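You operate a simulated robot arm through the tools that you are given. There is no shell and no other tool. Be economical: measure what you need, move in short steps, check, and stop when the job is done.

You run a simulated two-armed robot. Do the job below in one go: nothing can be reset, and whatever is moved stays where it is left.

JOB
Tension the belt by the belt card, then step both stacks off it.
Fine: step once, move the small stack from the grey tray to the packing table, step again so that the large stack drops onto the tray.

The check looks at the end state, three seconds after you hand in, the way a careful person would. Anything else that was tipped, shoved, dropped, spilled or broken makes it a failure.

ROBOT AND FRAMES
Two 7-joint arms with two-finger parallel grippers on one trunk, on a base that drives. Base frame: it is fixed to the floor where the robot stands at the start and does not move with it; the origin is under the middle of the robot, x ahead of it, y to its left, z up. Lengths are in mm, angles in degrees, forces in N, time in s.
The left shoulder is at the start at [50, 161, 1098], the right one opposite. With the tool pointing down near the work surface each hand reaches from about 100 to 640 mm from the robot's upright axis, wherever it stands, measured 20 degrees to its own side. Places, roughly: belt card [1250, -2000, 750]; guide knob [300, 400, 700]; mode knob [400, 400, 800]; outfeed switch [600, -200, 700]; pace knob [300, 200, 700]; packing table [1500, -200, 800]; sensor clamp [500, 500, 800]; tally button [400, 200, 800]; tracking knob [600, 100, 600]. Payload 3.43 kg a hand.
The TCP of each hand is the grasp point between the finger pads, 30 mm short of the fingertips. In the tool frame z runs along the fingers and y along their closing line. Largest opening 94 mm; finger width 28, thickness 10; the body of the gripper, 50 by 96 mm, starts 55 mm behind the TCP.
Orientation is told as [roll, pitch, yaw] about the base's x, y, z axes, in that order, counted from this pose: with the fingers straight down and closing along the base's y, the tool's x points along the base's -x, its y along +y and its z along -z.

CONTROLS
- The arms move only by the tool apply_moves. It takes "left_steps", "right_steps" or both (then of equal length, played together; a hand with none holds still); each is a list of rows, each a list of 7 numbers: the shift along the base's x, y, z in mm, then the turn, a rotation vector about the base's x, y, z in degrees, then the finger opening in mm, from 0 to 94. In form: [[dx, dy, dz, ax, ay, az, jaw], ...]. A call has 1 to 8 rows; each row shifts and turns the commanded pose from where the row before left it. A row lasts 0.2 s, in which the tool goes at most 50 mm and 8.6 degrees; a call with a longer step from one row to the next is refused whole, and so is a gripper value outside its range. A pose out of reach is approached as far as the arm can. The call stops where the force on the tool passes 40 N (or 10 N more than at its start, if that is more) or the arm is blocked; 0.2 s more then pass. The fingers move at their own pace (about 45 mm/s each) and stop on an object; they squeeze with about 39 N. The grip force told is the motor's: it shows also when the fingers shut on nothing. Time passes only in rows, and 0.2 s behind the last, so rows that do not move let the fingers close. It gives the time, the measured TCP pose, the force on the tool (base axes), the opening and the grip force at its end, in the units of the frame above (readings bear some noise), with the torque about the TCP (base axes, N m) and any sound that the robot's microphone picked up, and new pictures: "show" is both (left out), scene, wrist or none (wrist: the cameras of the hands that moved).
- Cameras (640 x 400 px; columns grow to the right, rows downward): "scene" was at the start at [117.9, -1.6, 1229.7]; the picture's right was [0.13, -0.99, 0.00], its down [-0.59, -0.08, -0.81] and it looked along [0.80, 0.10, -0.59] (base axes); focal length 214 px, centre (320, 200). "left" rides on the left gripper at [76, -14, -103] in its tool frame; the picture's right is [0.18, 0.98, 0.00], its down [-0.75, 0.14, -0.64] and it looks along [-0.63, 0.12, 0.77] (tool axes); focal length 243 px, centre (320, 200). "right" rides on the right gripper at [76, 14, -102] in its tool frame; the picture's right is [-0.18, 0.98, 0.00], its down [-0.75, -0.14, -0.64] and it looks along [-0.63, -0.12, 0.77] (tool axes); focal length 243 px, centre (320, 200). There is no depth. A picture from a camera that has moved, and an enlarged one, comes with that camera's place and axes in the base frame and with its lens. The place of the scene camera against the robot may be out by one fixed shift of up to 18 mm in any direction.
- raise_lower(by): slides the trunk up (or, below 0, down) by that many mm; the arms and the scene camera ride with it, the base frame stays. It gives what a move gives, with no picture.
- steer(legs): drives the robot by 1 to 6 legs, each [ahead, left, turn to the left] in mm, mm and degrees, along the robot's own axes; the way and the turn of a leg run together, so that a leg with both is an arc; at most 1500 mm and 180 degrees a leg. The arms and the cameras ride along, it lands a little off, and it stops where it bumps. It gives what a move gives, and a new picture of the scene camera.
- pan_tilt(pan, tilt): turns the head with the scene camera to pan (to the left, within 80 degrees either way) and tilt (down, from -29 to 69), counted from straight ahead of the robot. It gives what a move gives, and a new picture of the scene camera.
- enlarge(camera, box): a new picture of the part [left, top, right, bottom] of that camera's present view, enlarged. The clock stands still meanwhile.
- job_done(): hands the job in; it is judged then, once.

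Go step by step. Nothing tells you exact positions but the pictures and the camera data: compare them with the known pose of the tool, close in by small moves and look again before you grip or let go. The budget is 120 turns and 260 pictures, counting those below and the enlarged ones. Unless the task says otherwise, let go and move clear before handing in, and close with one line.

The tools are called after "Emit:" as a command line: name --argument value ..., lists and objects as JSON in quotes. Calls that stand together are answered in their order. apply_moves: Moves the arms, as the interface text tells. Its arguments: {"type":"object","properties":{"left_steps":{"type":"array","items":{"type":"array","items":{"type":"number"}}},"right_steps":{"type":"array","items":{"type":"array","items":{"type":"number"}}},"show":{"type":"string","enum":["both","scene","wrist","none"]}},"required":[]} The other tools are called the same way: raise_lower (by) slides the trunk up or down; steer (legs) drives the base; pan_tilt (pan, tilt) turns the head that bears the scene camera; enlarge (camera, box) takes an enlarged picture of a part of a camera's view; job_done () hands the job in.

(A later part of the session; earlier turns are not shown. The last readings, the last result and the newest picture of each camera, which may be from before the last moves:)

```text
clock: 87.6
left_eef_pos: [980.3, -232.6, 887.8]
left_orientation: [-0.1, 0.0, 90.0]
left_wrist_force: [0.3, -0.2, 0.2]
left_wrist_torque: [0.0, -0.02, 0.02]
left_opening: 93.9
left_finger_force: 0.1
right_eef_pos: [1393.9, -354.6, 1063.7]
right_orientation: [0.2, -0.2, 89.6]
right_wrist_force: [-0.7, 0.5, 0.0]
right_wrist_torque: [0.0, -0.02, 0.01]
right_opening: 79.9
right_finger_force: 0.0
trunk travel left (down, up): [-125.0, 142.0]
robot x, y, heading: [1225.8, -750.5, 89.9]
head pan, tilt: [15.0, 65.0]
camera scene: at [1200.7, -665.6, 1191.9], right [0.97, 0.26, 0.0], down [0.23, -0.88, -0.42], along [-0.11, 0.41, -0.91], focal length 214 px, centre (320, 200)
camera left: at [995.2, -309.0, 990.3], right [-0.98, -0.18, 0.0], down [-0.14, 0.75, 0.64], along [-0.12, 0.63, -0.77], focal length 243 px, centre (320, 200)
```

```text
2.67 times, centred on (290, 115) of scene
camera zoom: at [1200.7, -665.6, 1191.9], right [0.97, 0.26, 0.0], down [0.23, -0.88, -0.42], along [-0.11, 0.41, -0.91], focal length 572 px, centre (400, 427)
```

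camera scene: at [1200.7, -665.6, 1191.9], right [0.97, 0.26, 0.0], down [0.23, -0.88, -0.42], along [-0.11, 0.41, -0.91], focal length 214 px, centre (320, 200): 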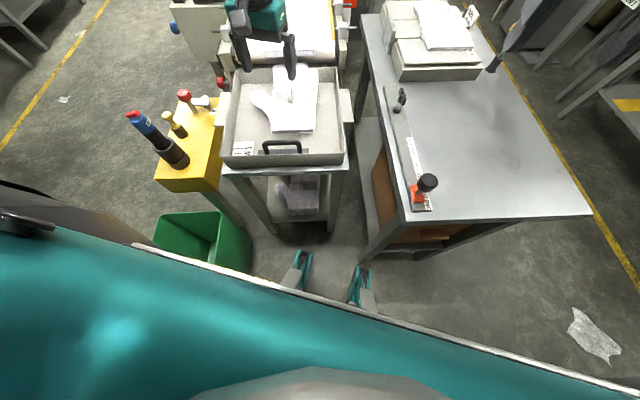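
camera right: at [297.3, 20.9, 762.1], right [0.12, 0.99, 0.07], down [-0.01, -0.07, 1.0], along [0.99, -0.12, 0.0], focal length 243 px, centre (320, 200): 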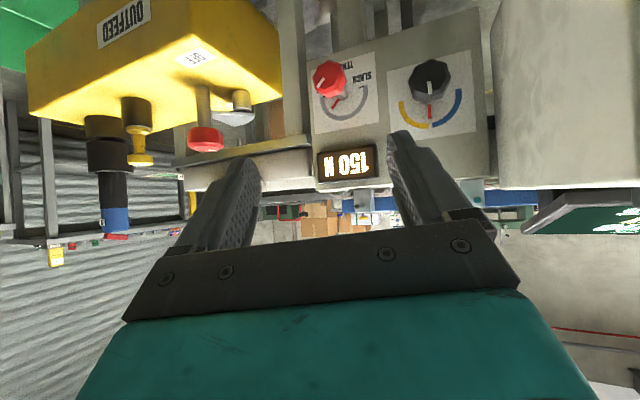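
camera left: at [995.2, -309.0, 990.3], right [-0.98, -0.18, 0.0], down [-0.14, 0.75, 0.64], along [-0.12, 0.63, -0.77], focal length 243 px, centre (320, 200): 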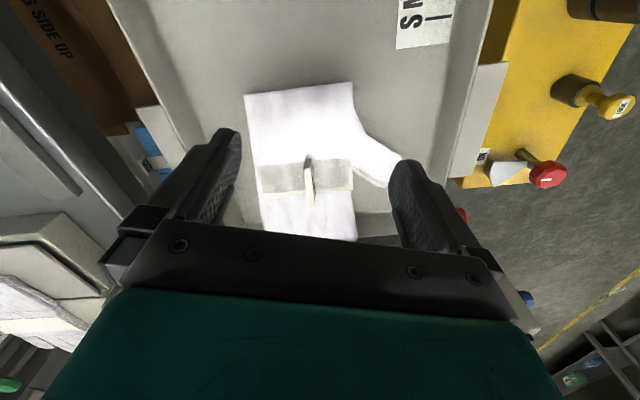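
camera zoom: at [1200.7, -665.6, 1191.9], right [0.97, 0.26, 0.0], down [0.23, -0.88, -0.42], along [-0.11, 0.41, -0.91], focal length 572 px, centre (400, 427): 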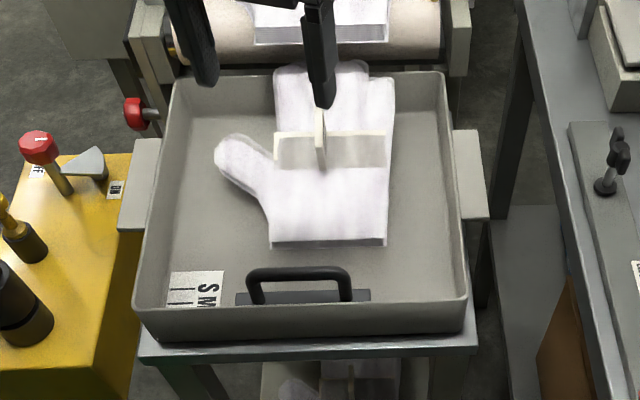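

The stack is about 125 mm wide — too wide for the jaw — but its band carries an upright tab, thin along x, near the middle at about [974, -110]. I reposition the base slightly to reach it.

Emit:
steer --legs '[[0, 55, 0], [45, 0, 0]]'

Emit:
apply_moves --left_steps '[[30, 30, 0, 0, 0, 0, 60], [25, 30, 0, 0, 0, 0, 60], [0, 10, -30, 0, 0, 0, 60], [0, 0, 0, 0, 0, 0, 60]]' --show "wrist"

```text
clock: 89.0
left_eef_pos: [927.2, -187.5, 887.6]
left_orientation: [0.0, 0.0, 90.0]
left_wrist_force: [-0.8, 0.2, 0.2]
left_wrist_torque: [0.01, 0.0, -0.01]
left_opening: 94.0
left_finger_force: 0.1
right_eef_pos: [1339.5, -309.1, 1064.6]
right_orientation: [0.2, -0.3, 89.7]
right_wrist_force: [0.0, 1.1, 0.0]
right_wrist_torque: [-0.03, 0.0, 0.03]
right_opening: 80.0
right_finger_force: 0.0
trunk travel left (down, up): [-125.0, 142.0]
robot x, y, heading: [1169.9, -708.0, 90.0]
head pan, tilt: [15.0, 65.0]
camera scene: at [1146.7, -620.3, 1191.8], right [0.97, 0.26, 0.0], down [0.23, -0.88, -0.42], along [-0.11, 0.41, -0.91], focal length 214 px, centre (320, 200)
```

scene: 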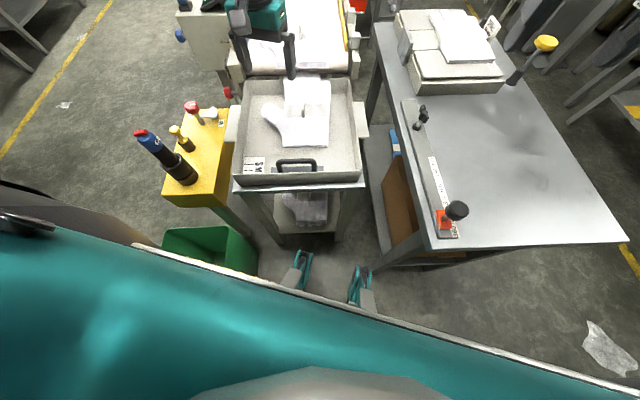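

```text
clock: 90.0
left_eef_pos: [940.1, -182.5, 886.8]
left_orientation: [-0.1, -0.1, 90.0]
left_wrist_force: [0.0, -0.9, -0.2]
left_wrist_torque: [0.01, 0.0, 0.0]
left_opening: 60.0
left_finger_force: 0.1
left hand out of reach, approached as far as the arm can: row 1, 2, 3
right_eef_pos: [1338.4, -310.7, 1064.2]
right_orientation: [0.2, -0.3, 89.7]
right_wrist_force: [0.1, 1.1, 0.4]
right_wrist_torque: [0.03, -0.02, -0.02]
right_opening: 80.2
right_finger_force: 0.1
trunk travel left (down, up): [-125.0, 142.0]
robot x, y, heading: [1170.3, -706.4, 90.1]
head pan, tilt: [15.0, 65.0]
camera left: at [954.0, -258.2, 989.0], right [-0.98, -0.18, 0.0], down [-0.14, 0.75, 0.64], along [-0.12, 0.63, -0.77], focal length 243 px, centre (320, 200)
```

left: 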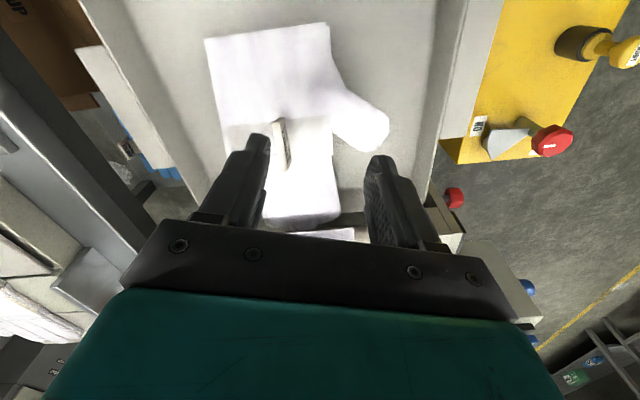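

Reach is short at this height; I lower the hand first, then extend toward the tab at about [975, -114].

Emit:
apply_moves --left_steps '[[0, 0, -40, 0, 0, 0, 60], [10, 0, -40, 0, 0, 0, 60], [10, 15, -20, 0, 0, 0, 60], [15, 25, 0, 0, 0, 0, 60], [0, 25, 0, 0, 0, 0, 60]]' --show "wrist"

```text
clock: 91.2
left_eef_pos: [923.4, -194.6, 849.5]
left_orientation: [-0.2, 0.0, 89.9]
left_wrist_force: [-0.2, -1.0, 0.4]
left_wrist_torque: [-0.01, 0.0, 0.02]
left_opening: 60.0
left_finger_force: 0.0
left hand out of reach, approached as far as the arm can: row 1, 2, 3, 4, 5
right_eef_pos: [1340.0, -309.4, 1064.1]
right_orientation: [0.3, -0.1, 89.6]
right_wrist_force: [-0.1, -0.6, -0.1]
right_wrist_torque: [0.02, 0.02, -0.03]
right_opening: 80.1
right_finger_force: 0.1
trunk travel left (down, up): [-125.0, 142.0]
robot x, y, heading: [1170.6, -703.3, 90.0]
head pan, tilt: [15.0, 65.0]
camera left: at [937.5, -270.4, 950.8], right [-0.98, -0.18, 0.0], down [-0.14, 0.75, 0.64], along [-0.12, 0.63, -0.77], focal length 243 px, centre (320, 200)
```

left: 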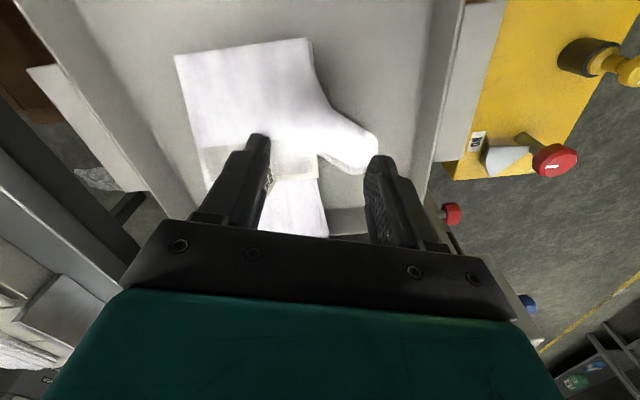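

The arm got awkward at its limit. I pull the hand back 45 mm to re-seat it, and see whether the command follows.

Emit:
apply_moves --left_steps '[[0, -45, 0, 0, 0, 0, 60], [0, 0, 0, 0, 0, 0, 60]]' --show "none"

Emit:
pan_tilt --pan 0 --tilt 62

```text
clock: 91.8
left_eef_pos: [923.7, -239.2, 848.5]
left_orientation: [-0.1, 0.0, 89.7]
left_wrist_force: [0.3, 1.0, -0.2]
left_wrist_torque: [0.0, 0.02, 0.0]
left_opening: 60.1
left_finger_force: 0.1
right_eef_pos: [1340.1, -310.5, 1065.0]
right_orientation: [0.3, -0.2, 89.7]
right_wrist_force: [-0.5, 0.0, -0.1]
right_wrist_torque: [0.0, 0.0, 0.01]
right_opening: 79.9
right_finger_force: 0.1
trunk travel left (down, up): [-125.0, 142.0]
robot x, y, heading: [1172.7, -707.1, 89.8]
head pan, tilt: [15.0, 65.0]
```

```text
clock: 92.6
left_eef_pos: [923.7, -239.1, 847.6]
left_orientation: [0.1, -0.1, 89.9]
left_wrist_force: [0.0, -0.1, 0.4]
left_wrist_torque: [0.0, -0.01, 0.0]
left_opening: 59.8
left_finger_force: 0.0
right_eef_pos: [1339.0, -309.4, 1064.7]
right_orientation: [0.2, -0.2, 89.7]
right_wrist_force: [-0.6, 0.2, 0.4]
right_wrist_torque: [0.02, 0.0, 0.02]
right_opening: 80.2
right_finger_force: 0.0
trunk travel left (down, up): [-125.0, 142.0]
robot x, y, heading: [1167.2, -707.6, 90.0]
head pan, tilt: [0.0, 62.0]
camera scene: at [1162.3, -615.2, 1195.2], right [1.0, 0.0, 0.0], down [0.0, -0.88, -0.47], along [0.0, 0.47, -0.88], focal length 214 px, centre (320, 200)
```

scene: 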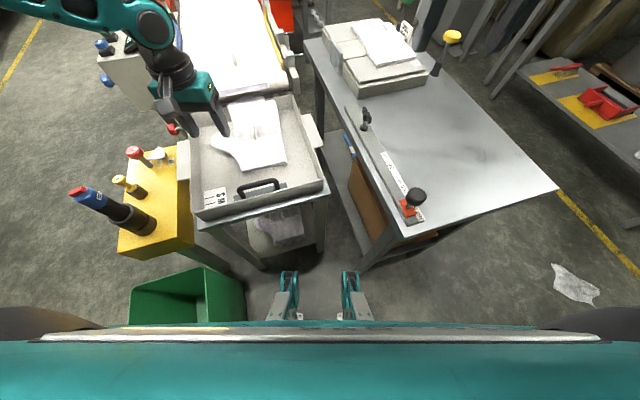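

The base can go 70 mm more ahead with the feet between the table legs. Then I extend toward the tab.

Emit:
steer --legs '[[75, 0, 0]]'

Emit:
apply_moves --left_steps '[[25, 10, -25, 0, 0, 0, 60], [25, 15, -25, 0, 0, 0, 60], [0, 10, -10, 0, 0, 0, 60], [0, 0, 0, 0, 0, 0, 60]]' --show "wrist"

```text
clock: 93.5
left_eef_pos: [926.9, -215.1, 849.4]
left_orientation: [0.0, -0.1, 89.3]
left_wrist_force: [-0.3, 0.6, -0.2]
left_wrist_torque: [0.02, 0.0, 0.01]
left_opening: 60.1
left_finger_force: 0.0
right_eef_pos: [1340.4, -289.2, 1064.3]
right_orientation: [0.3, -0.2, 89.3]
right_wrist_force: [-0.2, 0.4, 0.6]
right_wrist_torque: [0.04, -0.02, -0.02]
right_opening: 80.1
right_finger_force: 0.1
trunk travel left (down, up): [-125.0, 142.0]
robot x, y, heading: [1165.8, -686.2, 89.5]
head pan, tilt: [0.0, 62.0]
stopped in leg 1: the robot was blocked; the commanded pose is now the measured one
camera scene: at [1161.7, -593.8, 1195.3], right [1.0, -0.01, 0.0], down [-0.01, -0.88, -0.47], along [0.0, 0.47, -0.88], focal length 214 px, centre (320, 200)
```

scene: 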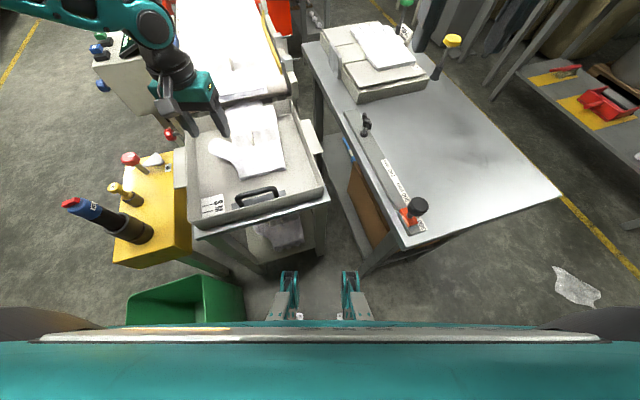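

```text
clock: 94.5
left_eef_pos: [942.9, -205.6, 821.1]
left_orientation: [0.0, -0.1, 89.5]
left_wrist_force: [0.9, 0.0, 0.4]
left_wrist_torque: [0.01, 0.03, 0.01]
left_opening: 60.2
left_finger_force: 0.0
left hand out of reach, approached as far as the arm can: row 1, 2, 3
right_eef_pos: [1340.9, -288.5, 1064.2]
right_orientation: [0.2, -0.2, 89.2]
right_wrist_force: [-0.9, 0.0, 0.0]
right_wrist_torque: [0.01, -0.02, -0.02]
right_opening: 80.2
right_finger_force: 0.0
trunk travel left (down, up): [-125.0, 142.0]
robot x, y, heading: [1168.7, -686.0, 89.5]
head pan, tilt: [0.0, 62.0]
camera left: at [957.2, -282.2, 923.4], right [-0.98, -0.17, 0.0], down [-0.13, 0.75, 0.64], along [-0.11, 0.63, -0.77], focal length 243 px, centre (320, 200)
```

left: 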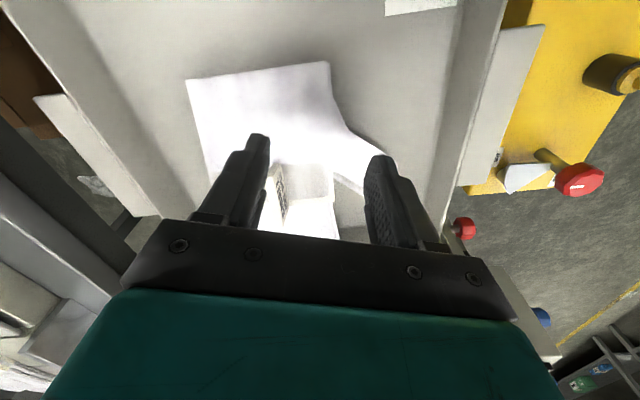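

The tool-down pose inward is the limit. I'll tilt the hand forward by 35 degrees (fingers still close across the tab), which brings the wrist nearer.

Emit:
apply_moves --left_steps '[[0, 0, 0, 7, 0, 0, 60], [0, 0, 0, 7, 0, 0, 60], [0, 0, 0, 7, 0, 0, 60], [0, 0, 0, 7, 0, 0, 60], [0, 0, 0, 7, 0, 0, 60], [15, 20, -15, 0, 0, 0, 60], [17, 20, -10, 0, 0, 0, 60]]'

```text
clock: 96.1
left_eef_pos: [961.9, -175.3, 815.4]
left_orientation: [0.3, -35.1, 89.4]
left_wrist_force: [-1.1, -0.5, -0.1]
left_wrist_torque: [-0.01, 0.03, 0.02]
left_opening: 60.1
left_finger_force: 0.1
left hand out of reach, approached as far as the arm can: row 7
right_eef_pos: [1341.9, -289.3, 1064.7]
right_orientation: [0.1, -0.2, 89.3]
right_wrist_force: [0.3, 0.5, -0.6]
right_wrist_torque: [0.0, 0.0, -0.03]
right_opening: 79.9
right_finger_force: 0.1
trunk travel left (down, up): [-125.0, 142.0]
robot x, y, heading: [1172.1, -684.8, 89.7]
head pan, tilt: [0.0, 62.0]
camera scene: at [1161.7, -593.1, 1195.2], right [1.0, -0.01, 0.0], down [-0.01, -0.88, -0.47], along [0.0, 0.47, -0.88], focal length 214 px, centre (320, 200)
camera left: at [975.9, -296.5, 854.7], right [-0.98, -0.14, -0.1], down [-0.14, 0.25, 0.96], along [-0.11, 0.96, -0.26], focal length 243 px, centre (320, 200)
```

scene: 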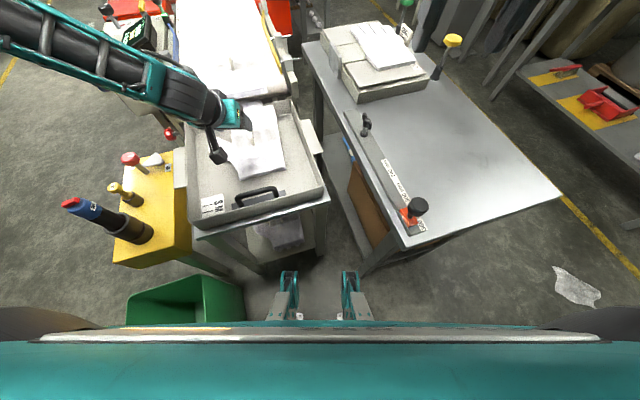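
left: 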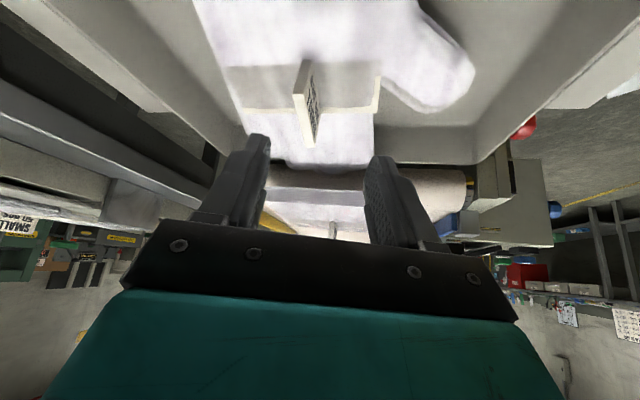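

The view is good: tab at [976, -110, ~715]. I raise the trunk (as it helped before) and then move the hand down and forward.

Emit:
raise_lower --by 100

Emit:
apply_moves --left_steps '[[0, 0, -40, 0, 0, 0, 60], [3, 10, -40, 0, 0, 0, 60], [3, 10, -40, 0, 0, 0, 60], [3, 10, -20, 0, 0, 0, 60], [3, 10, 0, 0, 0, 0, 60]]'

```text
clock: 97.4
left_eef_pos: [961.6, -175.7, 914.1]
left_orientation: [0.2, -35.1, 89.3]
left_wrist_force: [-0.6, -0.2, -0.3]
left_wrist_torque: [0.01, 0.01, 0.01]
left_opening: 60.0
left_finger_force: 0.0
right_eef_pos: [1340.4, -289.6, 1164.4]
right_orientation: [0.2, -0.1, 89.3]
right_wrist_force: [0.4, -0.4, -0.4]
right_wrist_torque: [0.05, 0.06, 0.0]
right_opening: 80.0
right_finger_force: 0.1
trunk travel left (down, up): [-225.0, 42.0]
robot x, y, heading: [1167.7, -682.0, 89.5]
head pan, tilt: [0.0, 62.0]
```

```text
clock: 98.6
left_eef_pos: [912.2, -177.7, 882.1]
left_orientation: [0.3, -35.1, 89.3]
left_wrist_force: [0.6, 0.2, 0.2]
left_wrist_torque: [-0.01, -0.04, 0.02]
left_opening: 59.9
left_finger_force: 0.1
left hand out of reach, approached as far as the arm can: row 1, 2, 3, 4, 5
right_eef_pos: [1340.7, -288.4, 1163.7]
right_orientation: [0.2, -0.1, 89.2]
right_wrist_force: [0.5, 0.0, -0.1]
right_wrist_torque: [0.02, 0.0, 0.01]
right_opening: 80.1
right_finger_force: 0.1
trunk travel left (down, up): [-225.0, 42.0]
robot x, y, heading: [1169.8, -682.2, 89.5]
head pan, tilt: [0.0, 62.0]
camera scene: at [1161.8, -593.1, 1295.2], right [1.0, -0.01, 0.0], down [-0.01, -0.88, -0.47], along [0.0, 0.47, -0.88], focal length 214 px, centre (320, 200)
camera left: at [925.8, -298.3, 921.5], right [-0.98, -0.14, -0.1], down [-0.13, 0.25, 0.96], along [-0.11, 0.96, -0.26], focal length 243 px, centre (320, 200)
```

scene: 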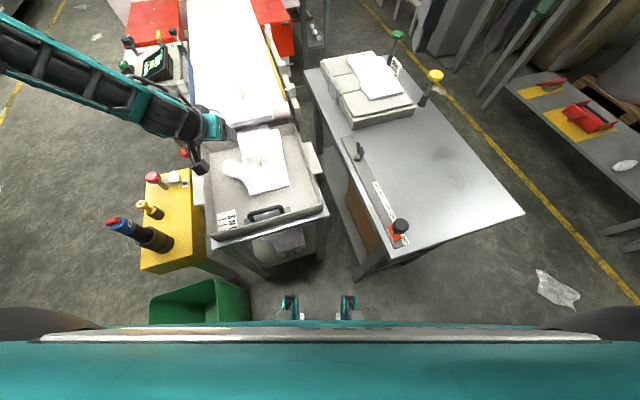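
left: 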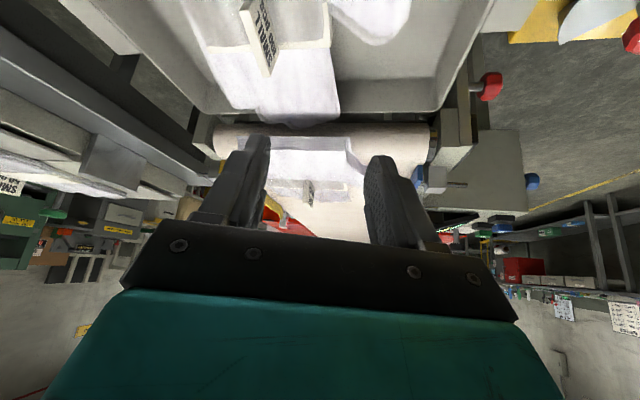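

Lower reach needs more tilt (the right hand at 50 degrees reached far). I pull back, tilt 10 degrees more, and then extend low.

Emit:
apply_moves --left_steps '[[15, -40, 0, 5, 0, 0, 60], [15, -40, 0, 5, 0, 0, 60], [15, 0, 0, 5, 0, 0, 60], [0, 0, -30, 0, 0, 0, 60], [0, 0, -30, 0, 0, 0, 60]]'

```text
clock: 99.8
left_eef_pos: [914.7, -254.7, 897.4]
left_orientation: [0.5, -50.0, 89.2]
left_wrist_force: [-0.1, -1.4, 0.0]
left_wrist_torque: [-0.02, 0.03, -0.02]
left_opening: 59.8
left_finger_force: 0.0
left hand out of reach, approached as far as the arm can: row 2, 3, 4, 5
right_eef_pos: [1340.0, -289.4, 1164.7]
right_orientation: [0.1, -0.3, 89.3]
right_wrist_force: [0.2, 0.2, 1.2]
right_wrist_torque: [0.01, -0.02, 0.03]
right_opening: 80.0
right_finger_force: 0.0
trunk travel left (down, up): [-225.0, 42.0]
robot x, y, heading: [1168.9, -684.3, 89.5]
head pan, tilt: [0.0, 62.0]
camera scene: at [1161.7, -593.1, 1295.2], right [1.0, -0.01, 0.0], down [-0.01, -0.88, -0.47], along [0.0, 0.47, -0.88], focal length 214 px, centre (320, 200)
camera left: at [929.0, -382.5, 903.7], right [-0.98, -0.11, -0.14], down [-0.14, -0.01, 0.99], along [-0.11, 0.99, -0.01], focal length 243 px, centre (320, 200)
```

scene: 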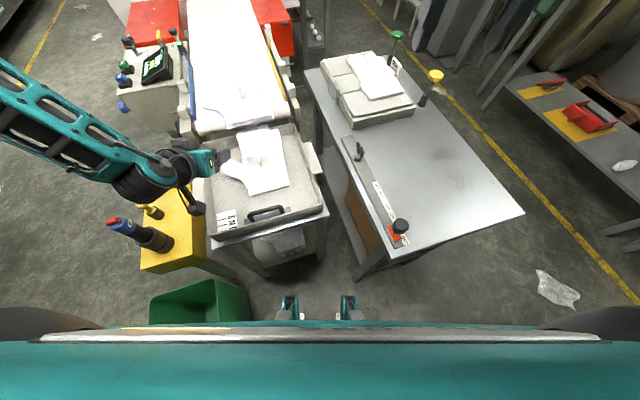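
left: 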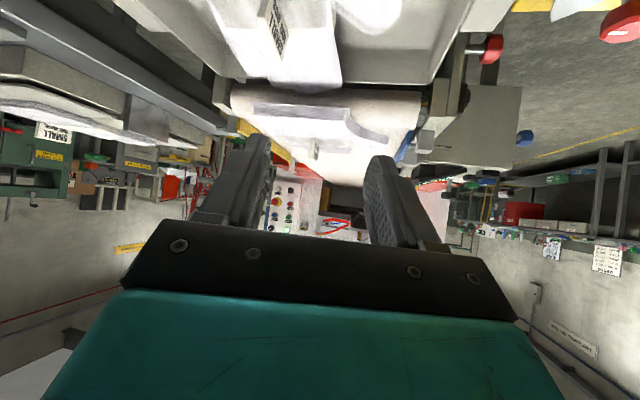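

The hand is too near the shoulder for this tilt. I extend it forward and down now and see if the arm opens up.

Emit:
apply_moves --left_steps '[[10, 40, -10, 0, 0, 0, 60], [10, 40, -15, 0, 0, 0, 60], [10, 30, -15, 0, 0, 0, 60], [10, 20, -20, 0, 0, 0, 60]]' --show "scene"

```text
clock: 100.8
left_eef_pos: [915.4, -147.1, 914.6]
left_orientation: [0.5, -50.0, 89.2]
left_wrist_force: [1.1, 0.2, 0.0]
left_wrist_torque: [-0.01, -0.02, 0.02]
left_opening: 60.0
left_finger_force: 0.0
left hand out of reach, approached as far as the arm can: row 1, 2, 3, 4
right_eef_pos: [1340.5, -288.4, 1164.3]
right_orientation: [0.2, -0.2, 89.4]
right_wrist_force: [0.2, 0.9, 1.5]
right_wrist_torque: [0.02, -0.01, -0.04]
right_opening: 80.1
right_finger_force: 0.1
trunk travel left (down, up): [-225.0, 42.0]
robot x, y, heading: [1169.4, -685.9, 89.5]
head pan, tilt: [0.0, 62.0]
camera scene: at [1161.7, -593.1, 1295.2], right [1.0, -0.01, 0.0], down [-0.01, -0.88, -0.47], along [0.0, 0.47, -0.88], focal length 214 px, centre (320, 200)
```

scene: 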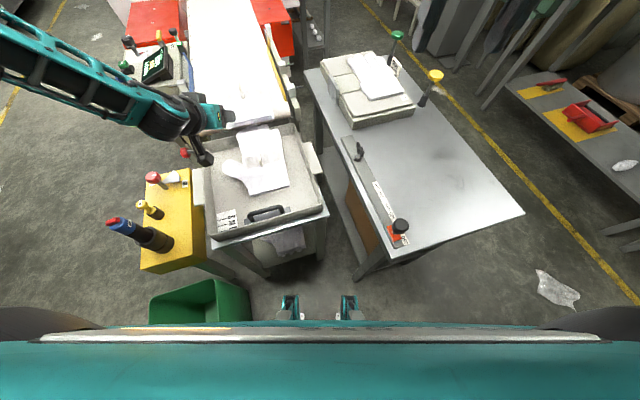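

Something in the arm's elbow branch blocks it. I'll bring the left hand high and near, as the mirror of how the right hand started, then pitch it level and come down again.

Emit:
apply_moves --left_steps '[[20, -10, 40, -6.2, 0, 0, 60], [20, -10, 40, -6.2, 0, 0, 60], [20, -10, 40, -6.2, 0, 0, 60], [20, -10, 40, -6.2, 0, 0, 60], [20, -10, 40, -6.2, 0, 0, 60], [20, -10, 40, -6.2, 0, 0, 60], [20, -10, 40, -6.2, 0, 0, 60], [20, -5, 40, -6.2, 0, 0, 60]]' --show "none"

Emit:
raise_lower --by -100

```text
clock: 102.6
left_eef_pos: [1020.5, -230.4, 1228.0]
left_orientation: [-0.2, -0.5, 89.7]
left_wrist_force: [-0.5, 0.6, 0.2]
left_wrist_torque: [-0.03, 0.0, -0.01]
left_opening: 60.0
left_finger_force: 0.1
left hand out of reach, approached as far as the arm can: row 7, 8
right_eef_pos: [1340.6, -287.9, 1163.9]
right_orientation: [0.2, -0.1, 89.3]
right_wrist_force: [0.3, 1.1, 0.5]
right_wrist_torque: [-0.02, -0.01, 0.02]
right_opening: 79.9
right_finger_force: 0.0
trunk travel left (down, up): [-225.0, 42.0]
robot x, y, heading: [1168.1, -688.0, 89.4]
head pan, tilt: [0.0, 62.0]
```

```text
clock: 104.0
left_eef_pos: [1020.8, -231.1, 1129.1]
left_orientation: [-0.1, -0.5, 89.8]
left_wrist_force: [-0.5, -0.1, 0.1]
left_wrist_torque: [0.03, 0.01, 0.01]
left_opening: 59.8
left_finger_force: 0.1
right_eef_pos: [1341.0, -289.2, 1065.1]
right_orientation: [0.1, -0.2, 89.4]
right_wrist_force: [-0.2, 0.3, -0.3]
right_wrist_torque: [0.0, 0.01, -0.03]
right_opening: 80.0
right_finger_force: 0.0
trunk travel left (down, up): [-125.0, 142.0]
robot x, y, heading: [1167.3, -680.6, 89.7]
head pan, tilt: [0.0, 62.0]
```

Emit:
apply_moves --left_steps '[[0, -40, 0, 0, 0, 0, 60], [10, -40, 0, 0, 0, 0, 60], [20, -30, 0, 0, 0, 0, 60], [20, 0, 0, 8.5, 0, 0, 60], [0, 0, 0, 8.5, 0, 0, 60], [0, 0, 0, 8.5, 0, 0, 60], [0, 0, 0, 8.5, 0, 0, 60], [0, 0, 0, 8.5, 0, 0, 60]]' --show "none"

Emit:
apply_moves --left_steps '[[0, 0, 0, 8.5, 0, 0, 60], [0, 0, 0, 8.5, 0, 0, 60], [0, 0, 0, 8.5, 0, 0, 60], [0, 0, 0, 8.5, 0, 0, 60], [0, 0, 0, 8.5, 0, 0, 60], [0, 0, 0, 5, 0, 0, 60]]' --show "scene"

```text
clock: 105.8
left_eef_pos: [1069.2, -341.2, 1128.6]
left_orientation: [0.1, -43.2, 89.6]
left_wrist_force: [-0.4, 0.3, 0.1]
left_wrist_torque: [-0.01, 0.01, 0.01]
left_opening: 59.8
left_finger_force: 0.1
right_eef_pos: [1341.0, -289.8, 1065.1]
right_orientation: [0.1, -0.2, 89.3]
right_wrist_force: [0.6, 0.1, -1.0]
right_wrist_torque: [0.04, 0.0, -0.01]
right_opening: 79.7
right_finger_force: 0.1
trunk travel left (down, up): [-125.0, 142.0]
robot x, y, heading: [1170.0, -684.4, 89.5]
head pan, tilt: [0.0, 62.0]
```

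```text
clock: 107.2
left_eef_pos: [1077.3, -284.0, 1182.7]
left_orientation: [157.3, -89.4, -67.4]
left_wrist_force: [-0.4, 1.1, -0.2]
left_wrist_torque: [0.03, 0.01, 0.01]
left_opening: 60.0
left_finger_force: 0.0
left hand out of reach, approached as far as the arm can: row 2, 3, 4, 5, 6
right_eef_pos: [1339.9, -287.1, 1063.3]
right_orientation: [0.2, 0.0, 89.3]
right_wrist_force: [0.0, -0.2, 0.3]
right_wrist_torque: [0.01, -0.02, 0.01]
right_opening: 80.1
right_finger_force: 0.1
trunk travel left (down, up): [-125.0, 142.0]
robot x, y, heading: [1173.1, -683.6, 89.6]
head pan, tilt: [0.0, 62.0]
camera scene: at [1161.6, -592.8, 1195.2], right [1.0, -0.01, 0.0], down [-0.01, -0.88, -0.47], along [0.0, 0.47, -0.88], focal length 214 px, centre (320, 200)
```

scene: 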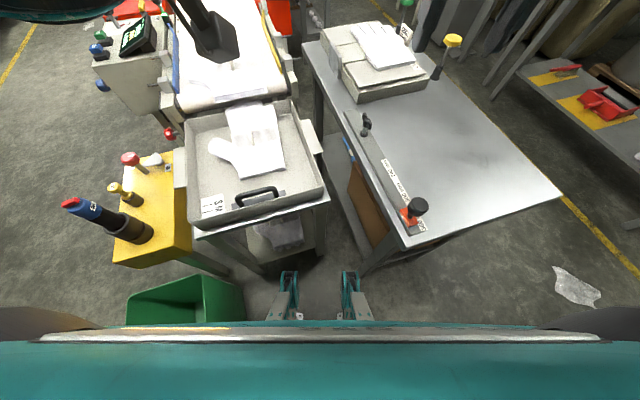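

The hand is level and high now. I extend forward, then descend while tilting back to 50 degrees, as worked for the right hand.

Emit:
apply_moves --left_steps '[[0, 45, 0, 0, 0, 0, 60], [0, 45, 0, 0, 0, 0, 60], [0, 15, -45, -8, 0, 0, 60], [0, 15, -45, -8, 0, 0, 60], [0, 15, -45, -8, 0, 0, 60], [0, 15, -45, -8, 0, 0, 60], [0, 10, -45, -8, 0, 0, 60]]'

```text
clock: 108.8
left_eef_pos: [1049.1, -133.4, 968.6]
left_orientation: [0.0, -50.4, 89.4]
left_wrist_force: [-0.7, 0.1, -0.5]
left_wrist_torque: [0.0, -0.02, -0.04]
left_opening: 59.9
left_finger_force: 0.1
left hand out of reach, approached as far as the arm can: row 6, 7
right_eef_pos: [1340.3, -289.4, 1064.5]
right_orientation: [0.2, -0.2, 89.3]
right_wrist_force: [-0.5, -0.2, -0.5]
right_wrist_torque: [0.0, 0.02, 0.01]
right_opening: 80.2
right_finger_force: 0.1
trunk travel left (down, up): [-125.0, 142.0]
robot x, y, heading: [1167.8, -685.4, 89.6]
head pan, tilt: [0.0, 62.0]
camera scene: at [1161.6, -593.1, 1195.2], right [1.0, -0.01, 0.0], down [-0.01, -0.88, -0.47], along [0.0, 0.47, -0.88], focal length 214 px, centre (320, 200)
camera left: at [1063.1, -260.9, 974.7], right [-0.98, -0.11, -0.14], down [-0.14, -0.01, 0.99], along [-0.11, 0.99, 0.0], focal length 243 px, centre (320, 200)
```

scene: 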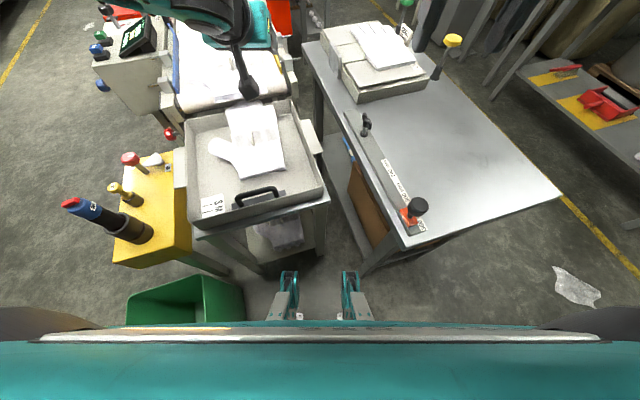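
left: 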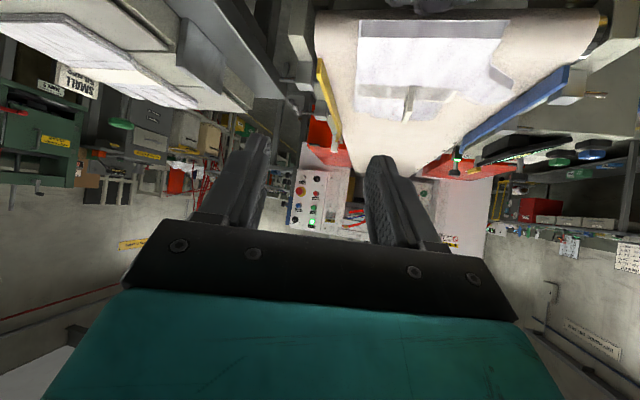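

The left arm's branch is the trouble; the right arm did this kind of reach well. I stow the left hand, then turn the base so the right hand faces the stack.

Emit:
apply_moves --left_steps '[[0, -30, 30, -7.2, 0, 0, 60], [-10, -30, 30, -7.2, 0, 0, 60], [-20, -30, 25, -7.2, 0, 0, 60], [-20, -30, 20, -7.2, 0, 0, 60], [-20, -30, 10, -7.2, 0, 0, 60], [-20, -30, 0, -7.2, 0, 0, 60], [-20, -30, 0, -7.2, 0, 0, 60]]' --show "none"

Emit:
steer --legs '[[-25, 0, 0], [0, 0, 16]]'

```text
clock: 110.4
left_eef_pos: [940.7, -341.3, 1083.1]
left_orientation: [-0.1, 0.1, 89.6]
left_wrist_force: [1.2, -0.7, 0.3]
left_wrist_torque: [-0.02, 0.01, 0.03]
left_opening: 59.9
left_finger_force: 0.0
right_eef_pos: [1339.8, -288.8, 1064.2]
right_orientation: [0.2, -0.2, 89.3]
right_wrist_force: [-0.6, -1.4, 0.3]
right_wrist_torque: [0.0, -0.02, 0.0]
right_opening: 79.9
right_finger_force: 0.0
trunk travel left (down, up): [-125.0, 142.0]
robot x, y, heading: [1170.8, -683.0, 89.7]
head pan, tilt: [0.0, 62.0]
```

```text
clock: 112.1
left_eef_pos: [854.9, -442.9, 1082.8]
left_orientation: [-0.2, -0.2, 105.8]
left_wrist_force: [0.0, 0.2, -0.4]
left_wrist_torque: [0.03, 0.0, 0.02]
left_opening: 60.1
left_finger_force: 0.1
right_eef_pos: [1222.9, -282.0, 1064.7]
right_orientation: [0.2, -0.3, 105.3]
right_wrist_force: [-0.6, -0.1, -0.5]
right_wrist_torque: [0.02, 0.0, 0.0]
right_opening: 80.1
right_finger_force: 0.0
trunk travel left (down, up): [-125.0, 142.0]
robot x, y, heading: [1168.7, -710.5, 105.5]
head pan, tilt: [0.0, 62.0]
camera scene: at [1132.5, -622.3, 1195.2], right [0.96, 0.27, 0.0], down [0.24, -0.85, -0.47], along [-0.13, 0.45, -0.88], focal length 214 px, centre (320, 200)
```

scene: 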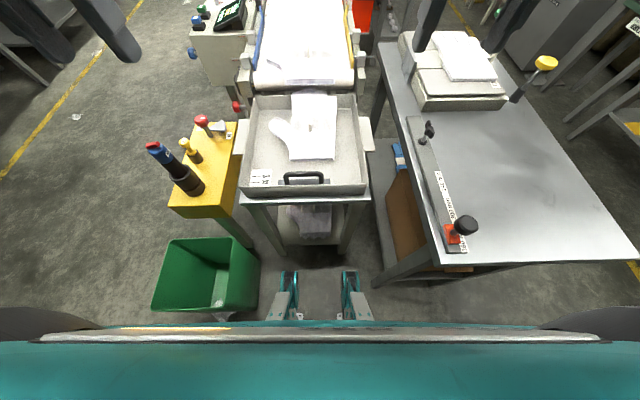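

Base is well placed. The right hand now tilts forward and comes toward the stack.

Emit:
apply_moves --right_steps '[[-20, 8, -27, 7.2, 2, 0, 60], [-20, 8, -27, 7.2, 2, 0, 60], [-20, 9, -27, 7.2, 2, 0, 60], [-20, 9, -27, 7.2, 2, 0, 60], [-20, 9, -27, 7.2, 2, 0, 60], [-20, 9, -27, 7.2, 2, 0, 60]]'

```text
clock: 113.5
left_eef_pos: [854.9, -442.3, 1083.6]
left_orientation: [-0.3, -0.1, 105.7]
left_wrist_force: [0.6, 0.0, 0.5]
left_wrist_torque: [-0.01, -0.01, 0.01]
left_opening: 60.1
left_finger_force: 0.1
right_eef_pos: [1101.8, -229.1, 901.9]
right_orientation: [0.5, -45.2, 105.2]
right_wrist_force: [-0.3, -0.5, 0.2]
right_wrist_torque: [0.02, 0.02, -0.03]
right_opening: 60.0
right_finger_force: 0.1
trunk travel left (down, up): [-125.0, 142.0]
robot x, y, heading: [1170.7, -710.8, 105.5]
head pan, tilt: [0.0, 62.0]
camera scene: at [1132.5, -622.2, 1195.2], right [0.96, 0.27, 0.0], down [0.24, -0.85, -0.47], along [-0.13, 0.45, -0.88], focal length 214 px, centre (320, 200)
camera right: at [1122.4, -355.7, 921.5], right [-0.98, -0.14, 0.14], down [0.12, 0.11, 0.99], along [-0.15, 0.98, -0.1], focal length 243 px, centre (320, 200)
```

scene: 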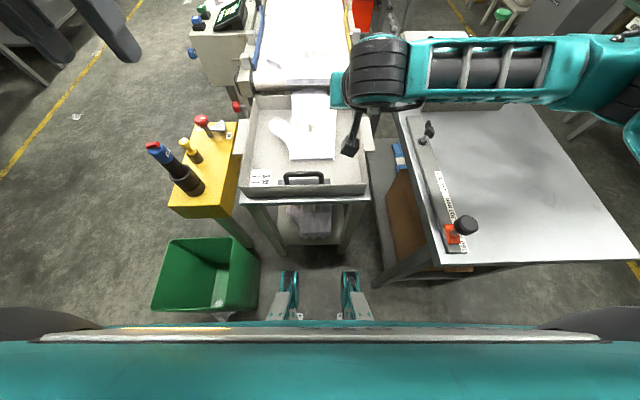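
right: 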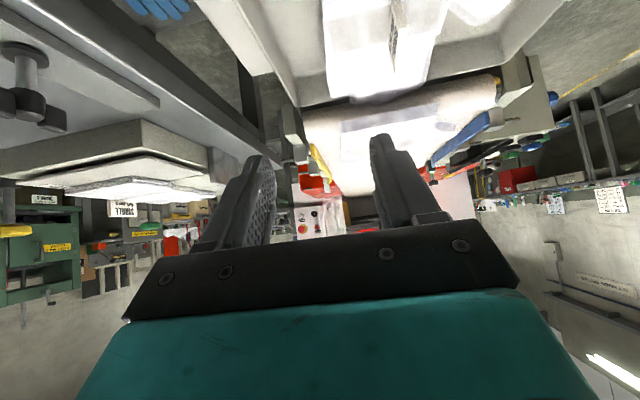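

No reach trouble. I extend toward the tab.

Emit:
apply_moves --right_steps '[[-29, 14, -25, 0, 0, 0, 60], [-29, 14, -25, 0, 0, 0, 60], [-29, 14, -25, 0, 0, 0, 60], [-29, 14, -20, 0, 0, 0, 60]]'

```text
clock: 114.5
left_eef_pos: [855.7, -442.9, 1082.9]
left_orientation: [-0.2, -0.1, 105.6]
left_wrist_force: [-0.1, 0.6, -0.2]
left_wrist_torque: [0.0, 0.02, 0.02]
left_opening: 59.7
left_finger_force: 0.1
right_eef_pos: [985.5, -174.7, 807.3]
right_orientation: [0.4, -45.0, 105.2]
right_wrist_force: [0.5, -0.4, -0.2]
right_wrist_torque: [0.01, -0.03, -0.03]
right_opening: 60.1
right_finger_force: 0.1
trunk travel left (down, up): [-125.0, 142.0]
robot x, y, heading: [1168.0, -709.6, 105.3]
head pan, tilt: [0.0, 62.0]
camera scene: at [1132.3, -622.2, 1195.2], right [0.96, 0.27, 0.0], down [0.24, -0.85, -0.47], along [-0.13, 0.45, -0.88], focal length 214 px, centre (320, 200)
camera right: at [1006.9, -300.3, 826.8], right [-0.98, -0.14, 0.13], down [0.12, 0.11, 0.99], along [-0.15, 0.98, -0.1], focal length 243 px, centre (320, 200)
```

scene: 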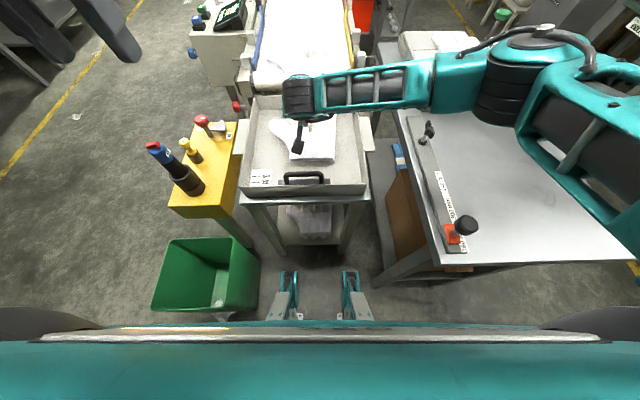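
right: 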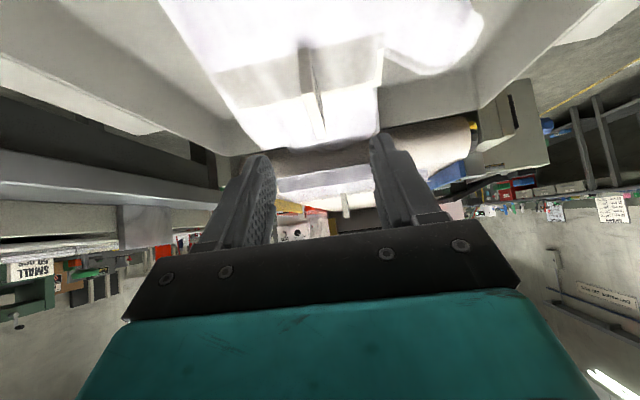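

Right arm works. The tab is at [974, -114], about z 698–750, plane nearly aligned with the hand. I close in along the tool axis.

Emit:
apply_moves --right_steps '[[-4, 18, -20, 0, 0, -2, 56], [-4, 18, -20, 0, 0, -1, 56], [-2, 8, -10, 0, 0, 0, 56]]'

```text
clock: 115.3
left_eef_pos: [855.0, -441.8, 1082.2]
left_orientation: [-0.2, -0.1, 105.8]
left_wrist_force: [0.0, -0.2, 1.7]
left_wrist_torque: [0.02, 0.01, 0.0]
left_opening: 59.8
left_finger_force: 0.2
right_eef_pos: [977.1, -129.4, 758.3]
right_orientation: [0.5, -45.0, 102.2]
right_wrist_force: [0.2, -0.3, 0.2]
right_wrist_torque: [-0.03, -0.01, 0.01]
right_opening: 55.7
right_finger_force: 0.1
trunk travel left (down, up): [-125.0, 142.0]
robot x, y, heading: [1168.3, -709.9, 105.5]
head pan, tilt: [0.0, 62.0]
camera scene: at [1132.7, -622.2, 1195.2], right [0.96, 0.27, 0.0], down [0.24, -0.85, -0.47], along [-0.13, 0.45, -0.88], focal length 214 px, centre (320, 200)
camera right: at [991.4, -257.1, 777.4], right [-0.99, -0.09, 0.14], down [0.13, 0.11, 0.99], along [-0.1, 0.99, -0.1], focal length 243 px, centre (320, 200)
```

scene: 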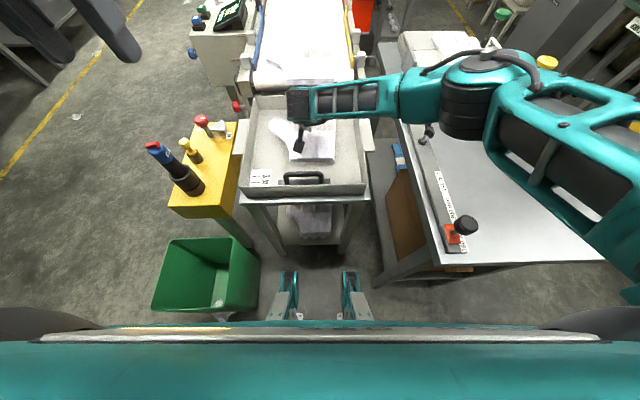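
right: 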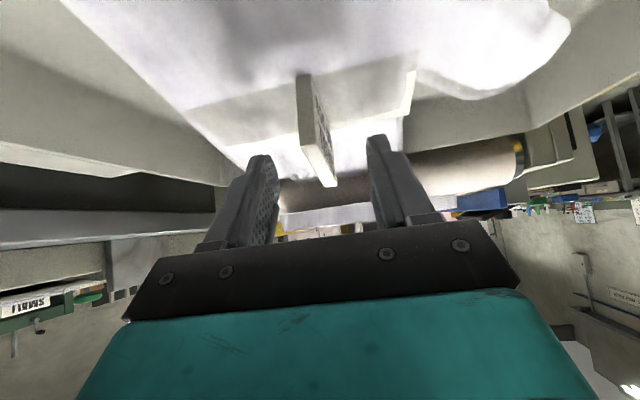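

Aligned: the tab lies between the fingers, yaw about 106. I go the last 30 mm and grip.

Emit:
apply_moves --right_steps '[[-2, 10, -11, 0, 0, 4, 56], [-2, 10, -11, 0, 0, 0, 56], [0, 0, 0, 0, 0, 0, 56]]' --show "wrist"

```text
clock: 116.1
left_eef_pos: [855.9, -444.7, 1084.3]
left_orientation: [-0.3, -0.3, 105.7]
left_wrist_force: [0.8, 0.2, -0.5]
left_wrist_torque: [0.01, -0.01, 0.0]
left_opening: 60.1
left_finger_force: 0.0
right_eef_pos: [972.4, -110.0, 738.8]
right_orientation: [0.4, -45.3, 106.2]
right_wrist_force: [1.3, -3.6, 15.5]
right_wrist_torque: [0.2, -0.39, -0.11]
right_opening: 56.2
right_finger_force: 0.1
trunk travel left (down, up): [-125.0, 142.0]
robot x, y, heading: [1168.9, -708.2, 105.5]
head pan, tilt: [0.0, 62.0]
camera right: at [996.0, -235.9, 757.4], right [-0.98, -0.16, 0.14], down [0.12, 0.11, 0.99], along [-0.17, 0.98, -0.09], focal length 243 px, centre (320, 200)
```

right: 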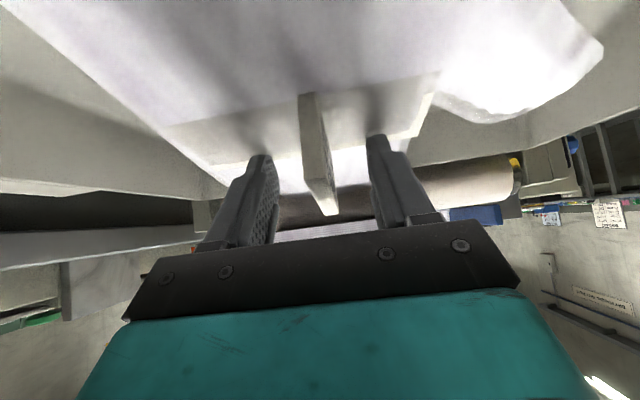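

Fingertips are touching the stack's top; I raise 3 mm and close on the tab.

Emit:
apply_moves --right_steps '[[0, 0, 4, 0, 0, 0, 40], [0, 0, 0, 0, 0, 0, 20], [0, 0, 0, 0, 0, 0, 0], [0, 0, 0, 0, 0, 0, 0], [0, 0, 0, 0, 0, 0, 0], [0, 0, 0, 0, 0, 0, 0]]' --show "wrist"

```text
clock: 117.5
left_eef_pos: [854.1, -443.4, 1082.6]
left_orientation: [-0.2, -0.2, 105.6]
left_wrist_force: [-0.7, -0.3, 0.5]
left_wrist_torque: [-0.01, 0.0, 0.02]
left_opening: 60.1
left_finger_force: 0.1
right_eef_pos: [975.1, -110.4, 740.1]
right_orientation: [0.4, -45.0, 106.2]
right_wrist_force: [0.1, -1.0, 0.9]
right_wrist_torque: [-0.06, -0.07, 0.04]
right_opening: 12.7
right_finger_force: 39.0
trunk travel left (down, up): [-125.0, 142.0]
robot x, y, heading: [1173.7, -708.7, 105.7]
head pan, tilt: [0.0, 62.0]
camera right: at [997.2, -235.7, 758.6], right [-0.98, -0.15, 0.13], down [0.12, 0.12, 0.99], along [-0.17, 0.98, -0.1], focal length 243 px, centre (320, 200)
```

right: 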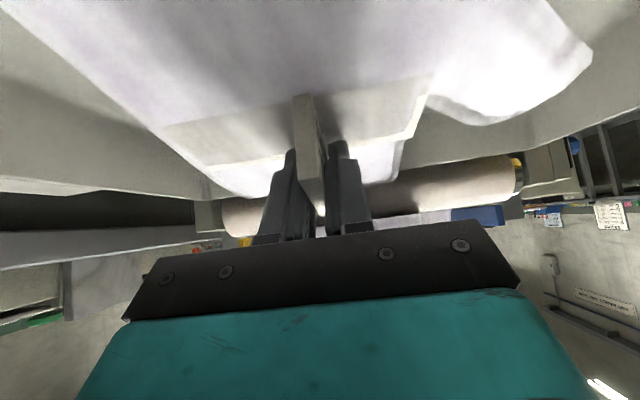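

The tab is held (12.7 mm). I lift gently a little, drawing slightly away from the belt.

Emit:
apply_moves --right_steps '[[0, -3, 6, 0, 0, 0, 0], [0, -4, 8, 0, 0, 0, 0], [0, -6, 10, 0, 0, 0, 0], [0, 0, 0, 0, 0, 0, 0]]'

```text
clock: 118.5
left_eef_pos: [856.0, -443.6, 1083.8]
left_orientation: [-0.2, -0.1, 105.7]
left_wrist_force: [0.1, 0.4, -0.3]
left_wrist_torque: [0.0, 0.01, -0.02]
left_opening: 60.2
left_finger_force: 0.1
right_eef_pos: [974.5, -122.5, 763.5]
right_orientation: [0.4, -45.0, 106.3]
right_wrist_force: [-0.2, -0.1, -1.6]
right_wrist_torque: [-0.01, -0.01, -0.01]
right_opening: 12.5
right_finger_force: 39.3
trunk travel left (down, up): [-125.0, 142.0]
robot x, y, heading: [1168.3, -707.4, 105.6]
head pan, tilt: [0.0, 62.0]
camera scene: at [1132.6, -622.1, 1195.2], right [0.96, 0.27, 0.0], down [0.24, -0.85, -0.47], along [-0.13, 0.45, -0.88], focal length 214 px, centre (320, 200)
camera right: at [997.0, -248.6, 783.3], right [-0.98, -0.15, 0.14], down [0.12, 0.12, 0.99], along [-0.17, 0.98, -0.1], focal length 243 px, centre (320, 200)
```

scene: 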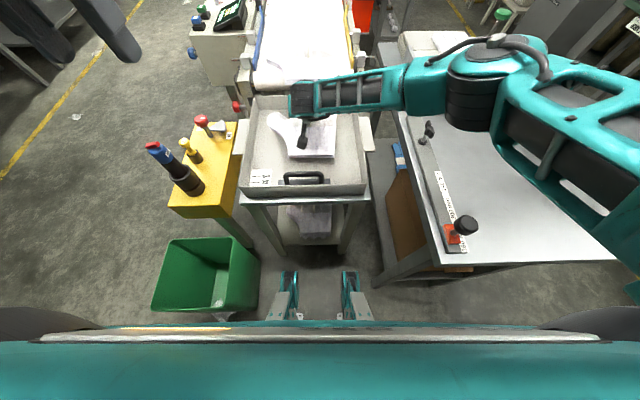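
right: 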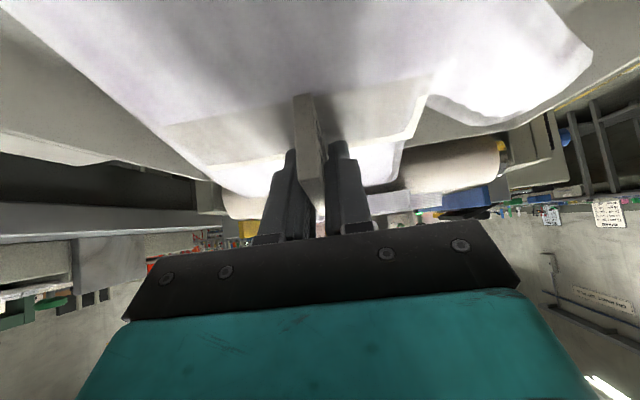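

The stack comes up with the hand. I lift it clear to about z 1000 while drawing back.

Emit:
apply_moves --right_steps '[[0, -8, 40, 0, 0, 0, 0], [0, -8, 40, 0, 0, 0, 0], [15, -8, 40, 0, 0, 0, 0], [20, -8, 40, 0, 0, 0, 0], [20, -8, 40, 0, 0, 0, 0], [20, -8, 40, 0, 0, 0, 0]]'

```text
clock: 119.9
left_eef_pos: [855.9, -442.9, 1083.8]
left_orientation: [-0.2, -0.2, 105.7]
left_wrist_force: [-1.0, 0.1, 0.3]
left_wrist_torque: [0.0, -0.01, -0.01]
left_opening: 60.0
left_finger_force: 0.1
right_eef_pos: [1048.7, -170.5, 1002.7]
right_orientation: [0.4, -45.0, 106.2]
right_wrist_force: [0.3, -0.2, -1.7]
right_wrist_torque: [-0.02, 0.01, 0.03]
right_opening: 12.8
right_finger_force: 39.1
trunk travel left (down, up): [-125.0, 142.0]
robot x, y, heading: [1169.8, -708.6, 105.5]
head pan, tilt: [0.0, 62.0]
camera scene: at [1132.9, -622.4, 1195.2], right [0.96, 0.27, 0.0], down [0.24, -0.85, -0.47], along [-0.13, 0.45, -0.88], focal length 214 px, centre (320, 200)
camera right: at [1071.4, -296.5, 1024.2], right [-0.98, -0.15, 0.13], down [0.12, 0.12, 0.99], along [-0.17, 0.98, -0.1], focal length 243 px, centre (320, 200)
```

scene: 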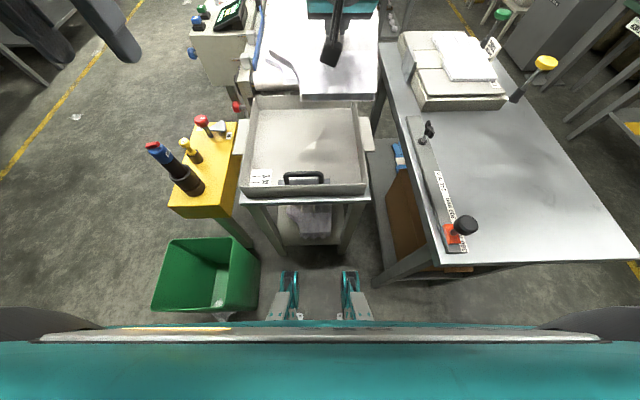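
right: 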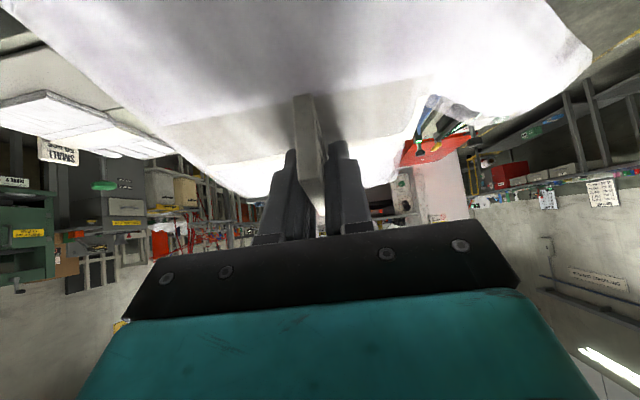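

The stack is clear of the tray. I turn the base right toward the packing table.

Emit:
steer --legs '[[-30, 0, 0], [0, 0, -35]]'

```text
clock: 122.4
left_eef_pos: [1068.6, -339.7, 1082.6]
left_orientation: [-0.2, -0.1, 71.1]
left_wrist_force: [-0.2, 0.3, -0.7]
left_wrist_torque: [-0.02, 0.01, 0.01]
left_opening: 60.0
left_finger_force: 0.0
right_eef_pos: [1382.0, -226.2, 1003.7]
right_orientation: [0.5, -45.0, 71.7]
right_wrist_force: [0.8, -0.1, -1.5]
right_wrist_torque: [-0.05, 0.0, -0.03]
right_opening: 12.8
right_finger_force: 38.5
trunk travel left (down, up): [-125.0, 142.0]
robot x, y, heading: [1176.2, -740.7, 71.0]
head pan, tilt: [0.0, 62.0]
camera scene: at [1202.8, -653.3, 1195.2], right [0.95, -0.32, 0.0], down [-0.29, -0.84, -0.47], along [0.15, 0.44, -0.88], focal length 214 px, centre (320, 200)
```

scene: 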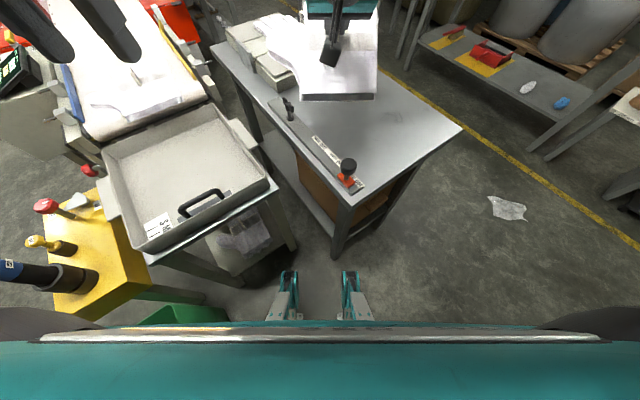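

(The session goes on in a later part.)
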